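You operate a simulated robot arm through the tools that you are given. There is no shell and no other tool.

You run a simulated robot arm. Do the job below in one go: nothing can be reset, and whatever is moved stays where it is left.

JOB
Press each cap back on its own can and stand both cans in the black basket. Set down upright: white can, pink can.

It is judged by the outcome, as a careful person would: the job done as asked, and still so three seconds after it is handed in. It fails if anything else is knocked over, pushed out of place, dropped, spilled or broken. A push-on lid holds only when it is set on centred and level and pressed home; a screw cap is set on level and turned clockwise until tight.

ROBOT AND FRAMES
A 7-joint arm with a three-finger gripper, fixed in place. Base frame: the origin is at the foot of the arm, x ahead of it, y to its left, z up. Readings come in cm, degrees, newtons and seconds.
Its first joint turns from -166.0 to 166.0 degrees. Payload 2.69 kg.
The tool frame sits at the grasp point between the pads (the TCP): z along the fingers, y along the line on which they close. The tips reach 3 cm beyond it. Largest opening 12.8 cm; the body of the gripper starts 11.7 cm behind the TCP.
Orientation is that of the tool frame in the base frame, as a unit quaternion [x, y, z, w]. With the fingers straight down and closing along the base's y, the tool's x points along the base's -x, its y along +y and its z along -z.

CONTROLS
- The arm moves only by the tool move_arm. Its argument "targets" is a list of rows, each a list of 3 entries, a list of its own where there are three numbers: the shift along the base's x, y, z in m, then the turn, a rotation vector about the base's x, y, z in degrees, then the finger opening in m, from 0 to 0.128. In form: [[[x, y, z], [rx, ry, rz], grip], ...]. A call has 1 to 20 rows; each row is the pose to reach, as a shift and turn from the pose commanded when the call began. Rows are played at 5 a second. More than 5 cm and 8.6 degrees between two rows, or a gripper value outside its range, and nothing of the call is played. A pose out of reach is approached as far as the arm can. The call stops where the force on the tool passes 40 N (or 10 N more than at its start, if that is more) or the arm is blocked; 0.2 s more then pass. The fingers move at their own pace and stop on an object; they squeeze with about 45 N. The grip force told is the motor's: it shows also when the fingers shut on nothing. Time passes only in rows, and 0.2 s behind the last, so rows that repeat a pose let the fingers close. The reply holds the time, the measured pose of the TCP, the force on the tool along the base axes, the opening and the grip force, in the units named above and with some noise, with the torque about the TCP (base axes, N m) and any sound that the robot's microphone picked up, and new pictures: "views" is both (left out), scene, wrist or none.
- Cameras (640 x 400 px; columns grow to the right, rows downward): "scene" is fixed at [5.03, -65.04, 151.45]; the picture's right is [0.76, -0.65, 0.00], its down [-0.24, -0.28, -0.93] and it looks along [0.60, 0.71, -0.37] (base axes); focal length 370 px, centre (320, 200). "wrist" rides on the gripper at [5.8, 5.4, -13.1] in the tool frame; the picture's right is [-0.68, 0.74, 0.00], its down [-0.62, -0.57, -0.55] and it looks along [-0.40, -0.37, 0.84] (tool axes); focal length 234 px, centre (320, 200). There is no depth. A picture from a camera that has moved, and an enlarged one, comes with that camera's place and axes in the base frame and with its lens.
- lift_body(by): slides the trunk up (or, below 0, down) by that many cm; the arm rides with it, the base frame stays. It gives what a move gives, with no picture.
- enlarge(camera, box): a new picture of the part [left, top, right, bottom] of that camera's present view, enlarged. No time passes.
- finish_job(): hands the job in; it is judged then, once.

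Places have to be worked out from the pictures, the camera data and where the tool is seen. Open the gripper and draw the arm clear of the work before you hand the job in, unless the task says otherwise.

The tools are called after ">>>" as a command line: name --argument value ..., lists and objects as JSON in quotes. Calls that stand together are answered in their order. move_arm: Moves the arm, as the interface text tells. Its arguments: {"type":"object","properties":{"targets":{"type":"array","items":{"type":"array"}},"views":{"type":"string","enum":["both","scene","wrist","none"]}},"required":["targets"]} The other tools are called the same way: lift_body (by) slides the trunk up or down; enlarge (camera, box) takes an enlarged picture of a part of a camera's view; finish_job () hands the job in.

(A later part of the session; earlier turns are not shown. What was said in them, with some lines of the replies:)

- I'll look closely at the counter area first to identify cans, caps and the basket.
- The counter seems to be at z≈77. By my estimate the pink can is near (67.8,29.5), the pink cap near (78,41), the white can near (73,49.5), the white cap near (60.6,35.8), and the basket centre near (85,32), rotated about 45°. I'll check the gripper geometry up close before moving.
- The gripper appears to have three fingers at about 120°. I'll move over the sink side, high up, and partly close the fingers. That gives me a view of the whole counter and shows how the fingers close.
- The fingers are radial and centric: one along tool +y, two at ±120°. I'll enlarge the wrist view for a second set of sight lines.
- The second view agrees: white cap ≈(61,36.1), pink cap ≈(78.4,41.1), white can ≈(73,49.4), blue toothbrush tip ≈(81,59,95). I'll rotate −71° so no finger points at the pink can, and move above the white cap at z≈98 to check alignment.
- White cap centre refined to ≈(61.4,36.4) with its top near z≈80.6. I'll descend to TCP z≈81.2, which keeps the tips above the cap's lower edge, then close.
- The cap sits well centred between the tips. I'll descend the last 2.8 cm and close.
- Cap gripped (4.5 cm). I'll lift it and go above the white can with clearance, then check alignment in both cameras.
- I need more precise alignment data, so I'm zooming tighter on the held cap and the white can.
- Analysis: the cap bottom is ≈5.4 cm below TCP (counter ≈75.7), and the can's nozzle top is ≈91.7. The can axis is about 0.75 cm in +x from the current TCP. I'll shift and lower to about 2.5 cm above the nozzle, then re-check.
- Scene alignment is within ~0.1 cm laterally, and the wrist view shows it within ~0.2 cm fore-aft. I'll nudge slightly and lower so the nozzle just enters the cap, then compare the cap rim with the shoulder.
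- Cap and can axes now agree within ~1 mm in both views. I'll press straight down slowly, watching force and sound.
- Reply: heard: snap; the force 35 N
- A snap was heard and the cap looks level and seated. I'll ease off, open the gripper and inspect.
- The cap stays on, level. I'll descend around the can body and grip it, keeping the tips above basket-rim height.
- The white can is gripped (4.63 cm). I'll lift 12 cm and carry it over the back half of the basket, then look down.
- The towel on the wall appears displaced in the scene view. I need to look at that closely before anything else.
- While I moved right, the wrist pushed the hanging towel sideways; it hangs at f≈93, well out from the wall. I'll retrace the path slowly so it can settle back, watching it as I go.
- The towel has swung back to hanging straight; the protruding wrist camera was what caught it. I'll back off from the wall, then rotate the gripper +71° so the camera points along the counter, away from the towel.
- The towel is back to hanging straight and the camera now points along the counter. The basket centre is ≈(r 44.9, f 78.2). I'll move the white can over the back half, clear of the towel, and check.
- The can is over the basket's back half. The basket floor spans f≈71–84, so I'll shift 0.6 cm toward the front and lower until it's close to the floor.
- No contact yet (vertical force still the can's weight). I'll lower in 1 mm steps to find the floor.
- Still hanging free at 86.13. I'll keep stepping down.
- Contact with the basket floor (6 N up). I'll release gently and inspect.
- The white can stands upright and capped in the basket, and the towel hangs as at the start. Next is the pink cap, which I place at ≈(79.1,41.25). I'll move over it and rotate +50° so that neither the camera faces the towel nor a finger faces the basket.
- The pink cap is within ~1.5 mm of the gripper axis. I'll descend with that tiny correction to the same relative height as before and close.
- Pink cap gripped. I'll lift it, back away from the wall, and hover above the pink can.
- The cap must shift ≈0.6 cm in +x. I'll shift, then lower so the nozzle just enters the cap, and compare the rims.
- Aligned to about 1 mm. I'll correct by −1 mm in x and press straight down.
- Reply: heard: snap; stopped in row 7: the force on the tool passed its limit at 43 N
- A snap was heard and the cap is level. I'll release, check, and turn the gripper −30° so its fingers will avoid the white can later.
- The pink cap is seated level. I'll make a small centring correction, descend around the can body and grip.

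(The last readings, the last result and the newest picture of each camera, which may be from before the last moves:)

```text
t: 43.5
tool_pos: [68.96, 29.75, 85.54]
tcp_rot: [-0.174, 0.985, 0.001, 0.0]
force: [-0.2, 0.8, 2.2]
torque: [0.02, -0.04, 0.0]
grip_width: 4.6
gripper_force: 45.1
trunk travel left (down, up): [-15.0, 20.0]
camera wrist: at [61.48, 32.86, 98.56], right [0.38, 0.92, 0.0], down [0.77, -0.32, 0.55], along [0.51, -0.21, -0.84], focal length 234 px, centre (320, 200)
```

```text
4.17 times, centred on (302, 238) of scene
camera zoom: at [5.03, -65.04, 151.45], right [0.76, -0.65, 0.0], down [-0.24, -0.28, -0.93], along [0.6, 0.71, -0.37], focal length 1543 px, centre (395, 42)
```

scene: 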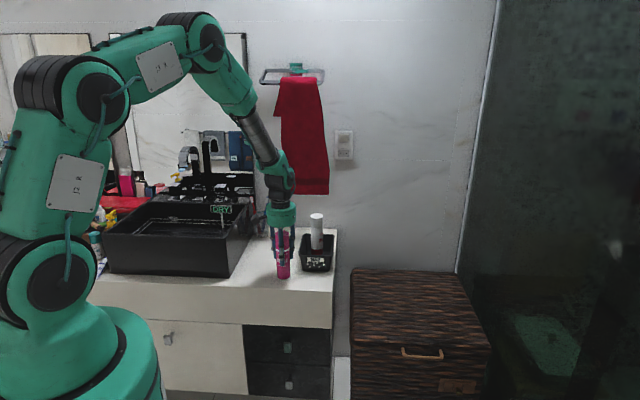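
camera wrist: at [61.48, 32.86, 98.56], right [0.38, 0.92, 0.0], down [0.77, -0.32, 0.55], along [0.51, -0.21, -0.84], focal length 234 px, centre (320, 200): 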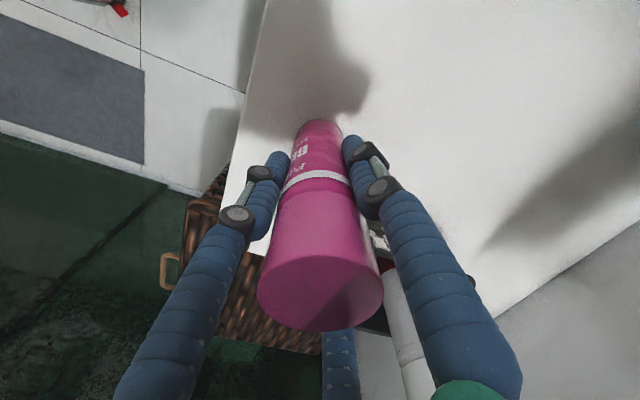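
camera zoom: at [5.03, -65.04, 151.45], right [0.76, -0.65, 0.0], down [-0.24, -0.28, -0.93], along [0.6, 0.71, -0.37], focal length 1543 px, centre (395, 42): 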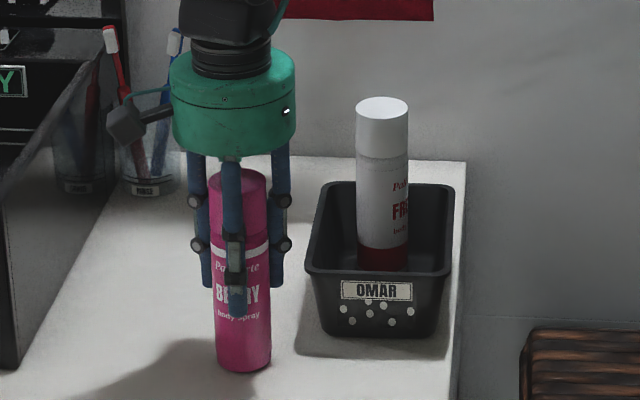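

The pink can is gripped. I'll lift 10 cm and carry it over the basket's front half.

>>> move_arm --targets '[[[0, 0, 0.015], [0, 0, 0], 0.04], [[0, 0, 0.04], [0, 0, 0], 0.04], [[0, 0, 0.07], [0, 0, 0], 0.04], [[0, 0, 0.1], [0, 0, 0], 0.04], [[0.025, -0.01, 0.1], [0, 0, 0], 0.04], [[0.05, -0.018, 0.1], [0, 0, 0], 0.04], [[0.08, -0.021, 0.1], [0, 0, 0], 0.04], [[0.11, -0.022, 0.1], [0, 0, 0], 0.04], [[0.1351, -0.022, 0.1], [0, 0, 0], 0.04], [[0.1351, -0.022, 0.1], [0, 0, 0], 0.04]]'

>>> enlarge --camera "scene" --box '[262, 170, 362, 286]'

>>> enlarge --camera "wrist" --box '[200, 0, 440, 200]'

```text
t: 45.7
tool_pos: [82.41, 27.69, 95.4]
tcp_rot: [-0.174, 0.985, 0.001, -0.001]
force: [0.8, -0.3, -1.8]
torque: [-0.04, 0.01, 0.01]
grip_width: 4.61
gripper_force: 44.6
trunk travel left (down, up): [-15.0, 20.0]
camera wrist: at [74.95, 30.72, 108.46], right [0.38, 0.92, 0.0], down [0.77, -0.32, 0.55], along [0.51, -0.21, -0.84], focal length 234 px, centre (320, 200)
```

scene: 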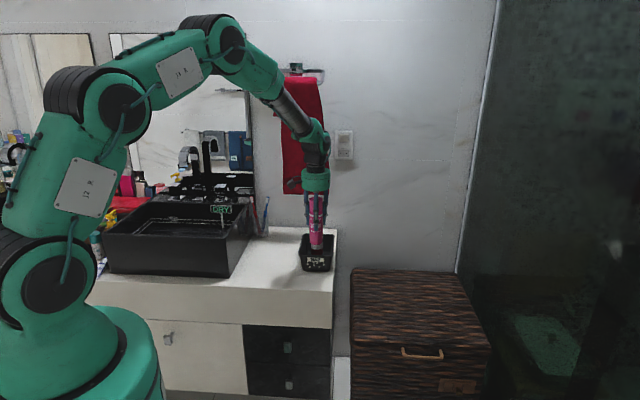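
wrist: 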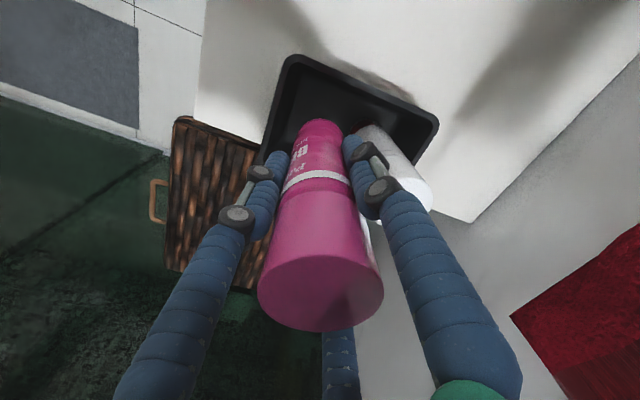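

```text
3.45 times, centred on (312, 228) of scene
camera zoom: at [5.03, -65.04, 151.45], right [0.76, -0.65, 0.0], down [-0.24, -0.28, -0.93], along [0.6, 0.71, -0.37], focal length 1277 px, centre (348, 103)
```

zoom: 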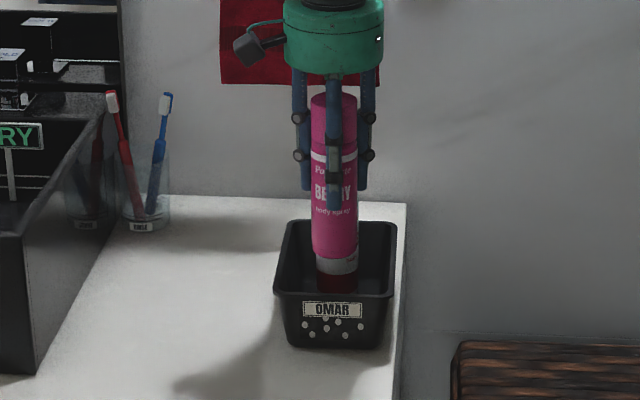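

```text
2.00 times, centred on (320, 100) of wrist
camera zoom: at [74.95, 30.72, 108.46], right [0.38, 0.92, 0.0], down [0.77, -0.32, 0.55], along [0.51, -0.21, -0.84], focal length 468 px, centre (320, 400)
```

zoom: 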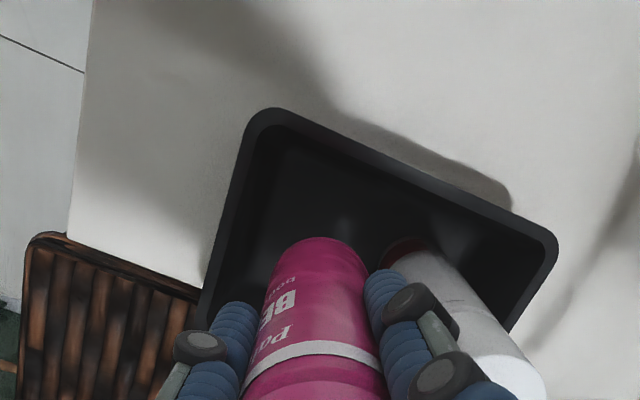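

The pink can is over the front half, with about 2 cm clearance to the front rim and the white can. I'll lower it.

>>> move_arm --targets '[[[0, 0, -0.02], [0, 0, 0], 0.04], [[0, 0, -0.04], [0, 0, 0], 0.04], [[0, 0, -0.06], [0, 0, 0], 0.04], [[0, 0, -0.078], [0, 0, 0], 0.04], [[0, 0, -0.088], [0, 0, 0], 0.04], [[0, 0, -0.09], [0, 0, 0], 0.04]]'

>>> enlarge --camera "scene" --box '[262, 180, 362, 286]'

>>> enlarge --camera "wrist" --box '[200, 0, 440, 200]'

```text
t: 47.1
tool_pos: [82.35, 27.79, 86.44]
tcp_rot: [-0.174, 0.985, 0.0, 0.0]
force: [0.3, 0.3, -1.6]
torque: [0.0, 0.02, 0.0]
grip_width: 4.64
gripper_force: 44.5
trunk travel left (down, up): [-15.0, 20.0]
camera wrist: at [74.92, 30.64, 99.51], right [0.38, 0.92, 0.0], down [0.77, -0.32, 0.55], along [0.51, -0.21, -0.84], focal length 234 px, centre (320, 200)
```

scene: 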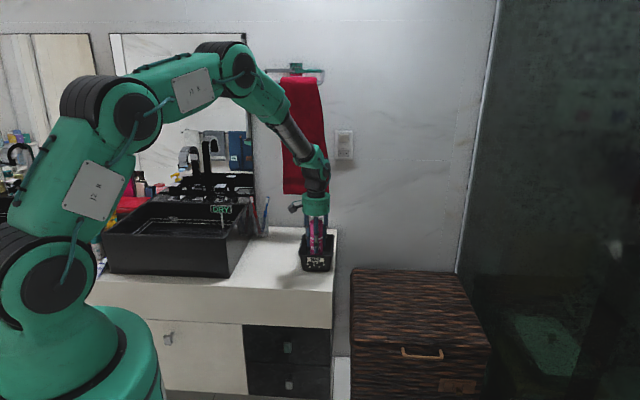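
wrist: 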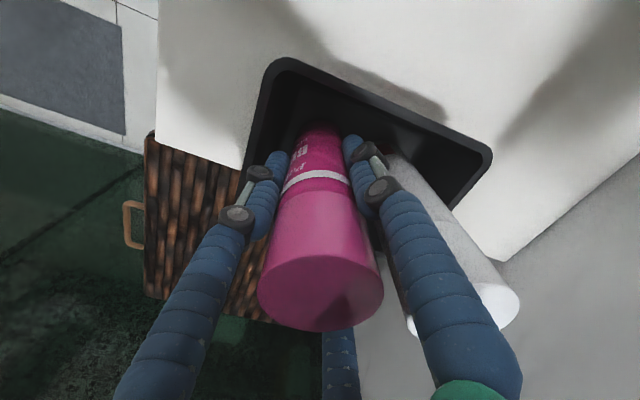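

```text
3.77 times, centred on (312, 233) of scene
camera zoom: at [5.03, -65.04, 151.45], right [0.76, -0.65, 0.0], down [-0.24, -0.28, -0.93], along [0.6, 0.71, -0.37], focal length 1398 px, centre (350, 76)
```

zoom: 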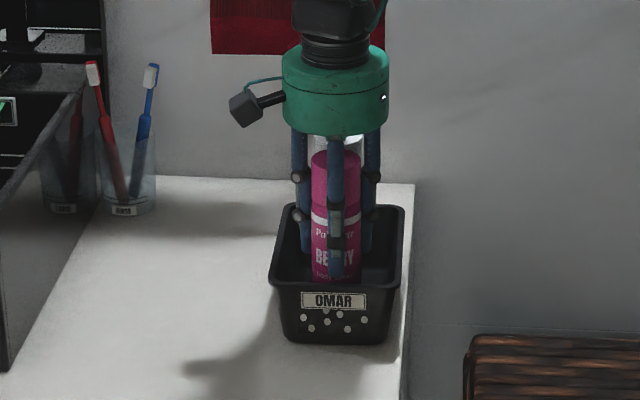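

```text
2.00 times, centred on (320, 100) of wrist
camera zoom: at [74.92, 30.64, 99.51], right [0.38, 0.92, 0.0], down [0.77, -0.32, 0.55], along [0.51, -0.21, -0.84], focal length 468 px, centre (320, 400)
```

zoom: 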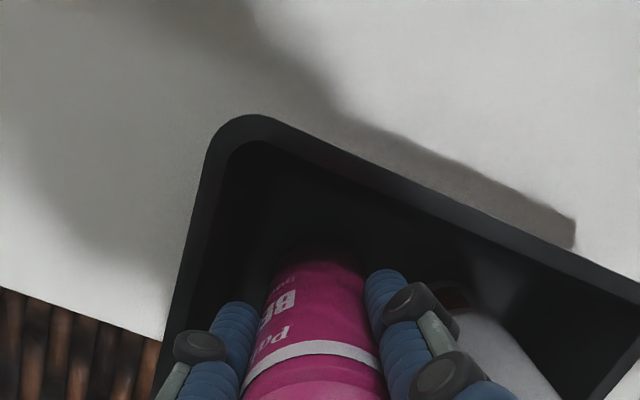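

No contact yet at 86.44. I'll step down slowly to the floor.

>>> move_arm --targets '[[[0, 0, -0.001], [0, 0, 0], 0.04], [[0, 0, -0.002], [0, 0, 0], 0.04], [[0, 0, -0.003], [0, 0, 0], 0.04], [[0, 0, -0.003], [0, 0, 0], 0.04]]' --views "none"

```text
t: 48.1
tool_pos: [82.21, 27.75, 86.1]
tcp_rot: [-0.174, 0.985, 0.001, 0.0]
force: [0.0, -0.9, -0.9]
torque: [0.05, 0.0, 0.03]
grip_width: 4.62
gripper_force: 44.9
trunk travel left (down, up): [-15.0, 20.0]
```

>>> move_arm --targets '[[[0, 0, -0.001], [0, 0, 0], 0.04], [[0, 0, -0.002], [0, 0, 0], 0.04], [[0, 0, -0.002], [0, 0, 0], 0.04]]' --views "none"

```text
t: 48.9
tool_pos: [82.3, 27.73, 86.08]
tcp_rot: [-0.173, 0.985, 0.0, 0.0]
force: [0.7, 0.8, -1.7]
torque: [-0.01, 0.0, 0.03]
grip_width: 4.6
gripper_force: 45.1
trunk travel left (down, up): [-15.0, 20.0]
```

Still no load at ~86. I'll continue in 1 mm steps.

>>> move_arm --targets '[[[0, 0, -0.001], [0, 0, 0], 0.04], [[0, 0, -0.002], [0, 0, 0], 0.04], [[0, 0, -0.002], [0, 0, 0], 0.04]]' --views "none"

```text
t: 49.7
tool_pos: [82.28, 27.65, 85.84]
tcp_rot: [-0.174, 0.985, 0.001, 0.001]
force: [-2.1, -1.4, 8.3]
torque: [-0.22, 0.19, -0.01]
grip_width: 4.64
gripper_force: 45.2
trunk travel left (down, up): [-15.0, 20.0]
```

Floor contact (8 N). I'll ease off, open modestly and rise straight up.

>>> move_arm --targets '[[[0, 0, 0.001], [0, 0, 0], 0.04], [[0, 0, 0.001], [0, 0, 0], 0.055], [[0, 0, 0.001], [0, 0, 0], 0.064], [[0, 0, 0.001], [0, 0, 0], 0.064], [[0, 0, 0.03], [0, 0, 0], 0.064], [[0, 0, 0.07], [0, 0, 0], 0.064], [[0, 0, 0.11], [0, 0, 0], 0.064], [[0, 0, 0.15], [0, 0, 0], 0.064]]'

>>> enlarge --camera "scene" --box '[272, 190, 352, 286]'

```text
t: 51.5
tool_pos: [82.27, 27.7, 100.76]
tcp_rot: [-0.173, 0.985, 0.001, -0.001]
force: [0.4, -0.8, -0.2]
torque: [0.01, 0.0, 0.0]
grip_width: 6.41
gripper_force: 0.1
trunk travel left (down, up): [-15.0, 20.0]
camera wrist: at [74.88, 30.66, 113.81], right [0.38, 0.92, 0.0], down [0.77, -0.32, 0.55], along [0.51, -0.21, -0.84], focal length 234 px, centre (320, 200)
```

scene: 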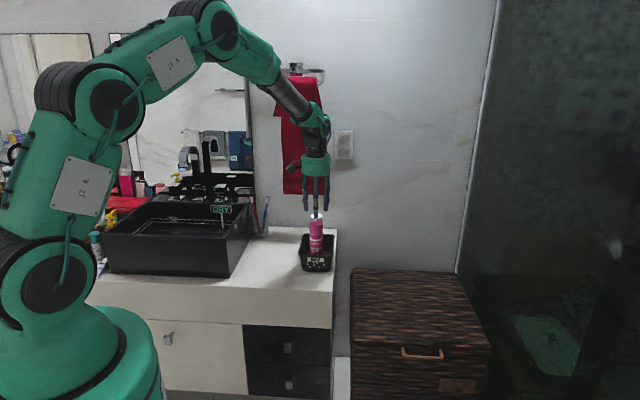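
wrist: 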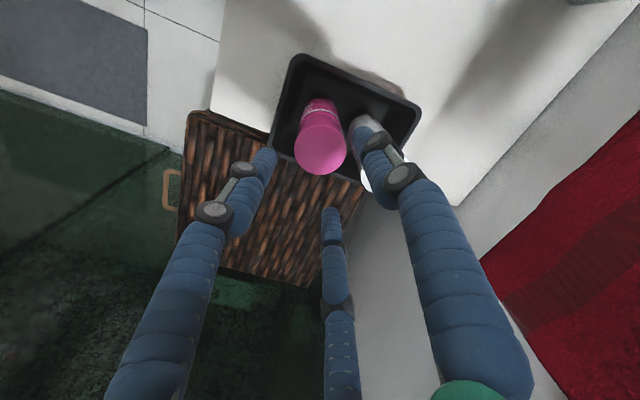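

```text
4.17 times, centred on (312, 238) of scene
camera zoom: at [5.03, -65.04, 151.45], right [0.76, -0.65, 0.0], down [-0.24, -0.28, -0.93], along [0.6, 0.71, -0.37], focal length 1543 px, centre (353, 42)
```

zoom: 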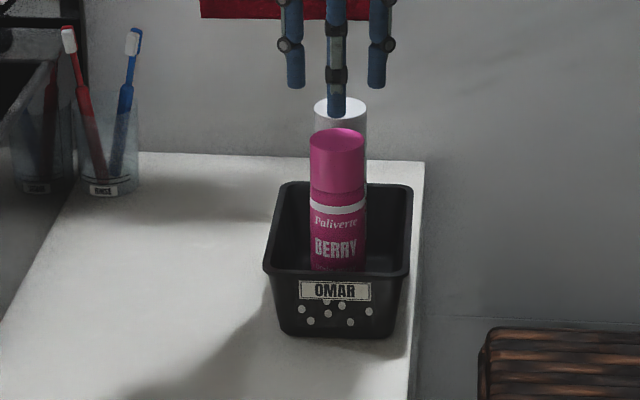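

Both cans stand upright and capped in the basket. I'll withdraw the arm up and away from the wall, then do a final check.

>>> move_arm --targets '[[[0, 0, 0.04], [0, 0, 0], 0.064], [[-0.01, -0.01, 0.07], [0, 0, 0], 0.064], [[-0.035, -0.03, 0.1], [0, 0, 0], 0.064], [[-0.065, -0.055, 0.12], [0, 0, 0], 0.064], [[-0.095, -0.08, 0.14], [0, 0, 0], 0.064], [[-0.125, -0.105, 0.16], [0, 0, 0], 0.064], [[-0.155, -0.13, 0.17], [0, 0, 0], 0.064], [[-0.185, -0.155, 0.18], [0, 0, 0], 0.064], [[-0.2, -0.18, 0.18], [0, 0, 0], 0.064], [[-0.2, -0.18, 0.18], [0, 0, 0], 0.064]]'

>>> enlarge --camera "scene" --box '[240, 190, 352, 286]'

>>> enlarge --camera "scene" --box '[220, 40, 380, 200]'

>>> enlarge --camera "wrist" --box '[320, 0, 600, 200]'

```text
t: 53.7
tool_pos: [62.26, 9.63, 118.77]
tcp_rot: [-0.174, 0.985, 0.001, -0.001]
force: [0.0, 0.4, -0.1]
torque: [0.07, -0.01, 0.01]
grip_width: 6.4
gripper_force: 0.2
trunk travel left (down, up): [-15.0, 20.0]
camera wrist: at [54.82, 12.52, 131.88], right [0.38, 0.92, 0.0], down [0.77, -0.32, 0.55], along [0.51, -0.21, -0.84], focal length 234 px, centre (320, 200)
```

scene: 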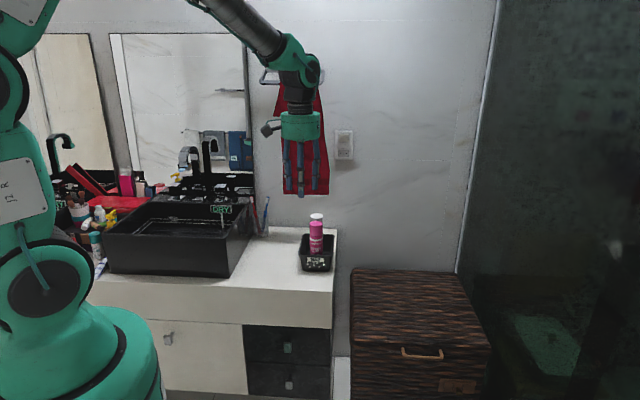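
wrist: 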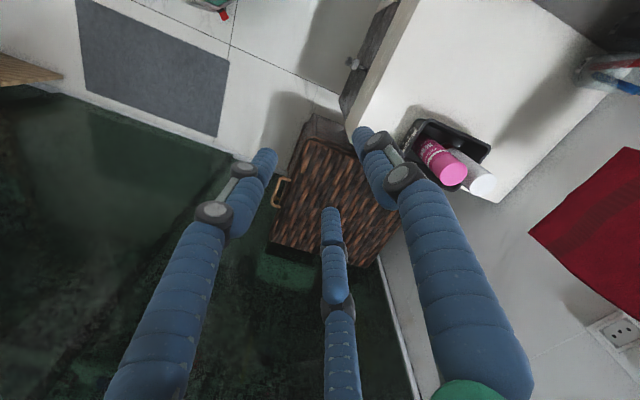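

```text
4.17 times, centred on (296, 238) of scene
camera zoom: at [5.03, -65.04, 151.45], right [0.76, -0.65, 0.0], down [-0.24, -0.28, -0.93], along [0.6, 0.71, -0.37], focal length 1543 px, centre (420, 42)
```

zoom: 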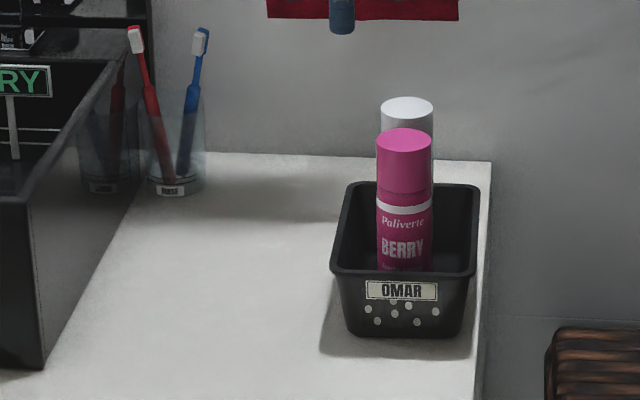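

```text
2.50 times, centred on (300, 120) of scene
camera zoom: at [5.03, -65.04, 151.45], right [0.76, -0.65, 0.0], down [-0.24, -0.28, -0.93], along [0.6, 0.71, -0.37], focal length 926 px, centre (370, 400)
```

zoom: 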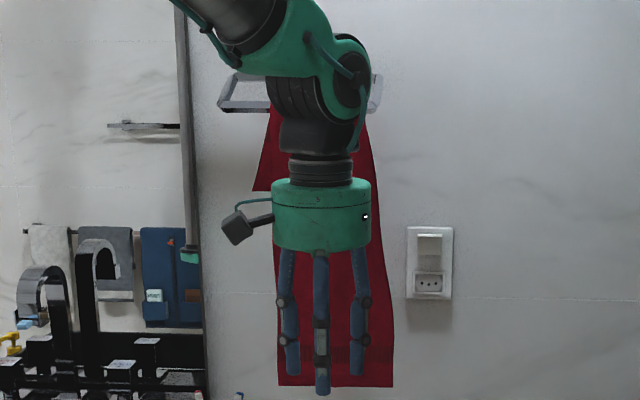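

```text
2.00 times, centred on (460, 100) of wrist
camera zoom: at [54.82, 12.52, 131.88], right [0.38, 0.92, 0.0], down [0.77, -0.32, 0.55], along [0.51, -0.21, -0.84], focal length 468 px, centre (40, 400)
```

zoom: 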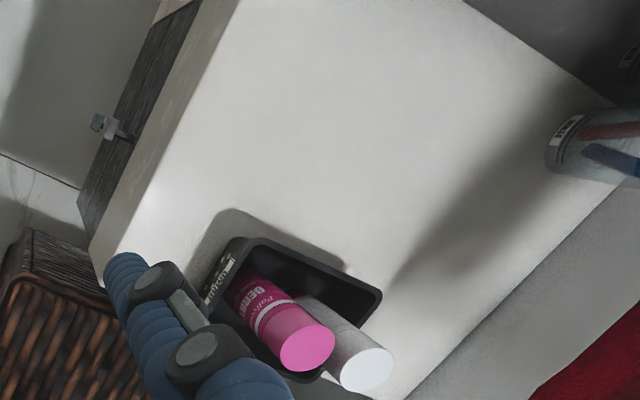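

Both cans stand upright in the basket, each with its own cap seated. The towel, toothbrushes and everything else are where they started, and the gripper is open and clear. I'm handing the job in.

>>> finish_job

```text
The job is handed in.
```

Both cans are capped and standing upright in the black basket, white at the back and pink at the front. Each cap made a snap as I pressed it home and sat level afterwards. The white can went in first.

On the first carry with the white can, the wrist camera caught the hanging red towel and swung it sideways. I backed off, and it fell back to hang straight. In the last pictures it lines up with where it was at the start. I turned the gripper so the camera stayed clear of the towel after that.

Nothing else looks moved. The arm is up and away from the work with the gripper open, and the job is handed in. I have no result back from the judging yet.
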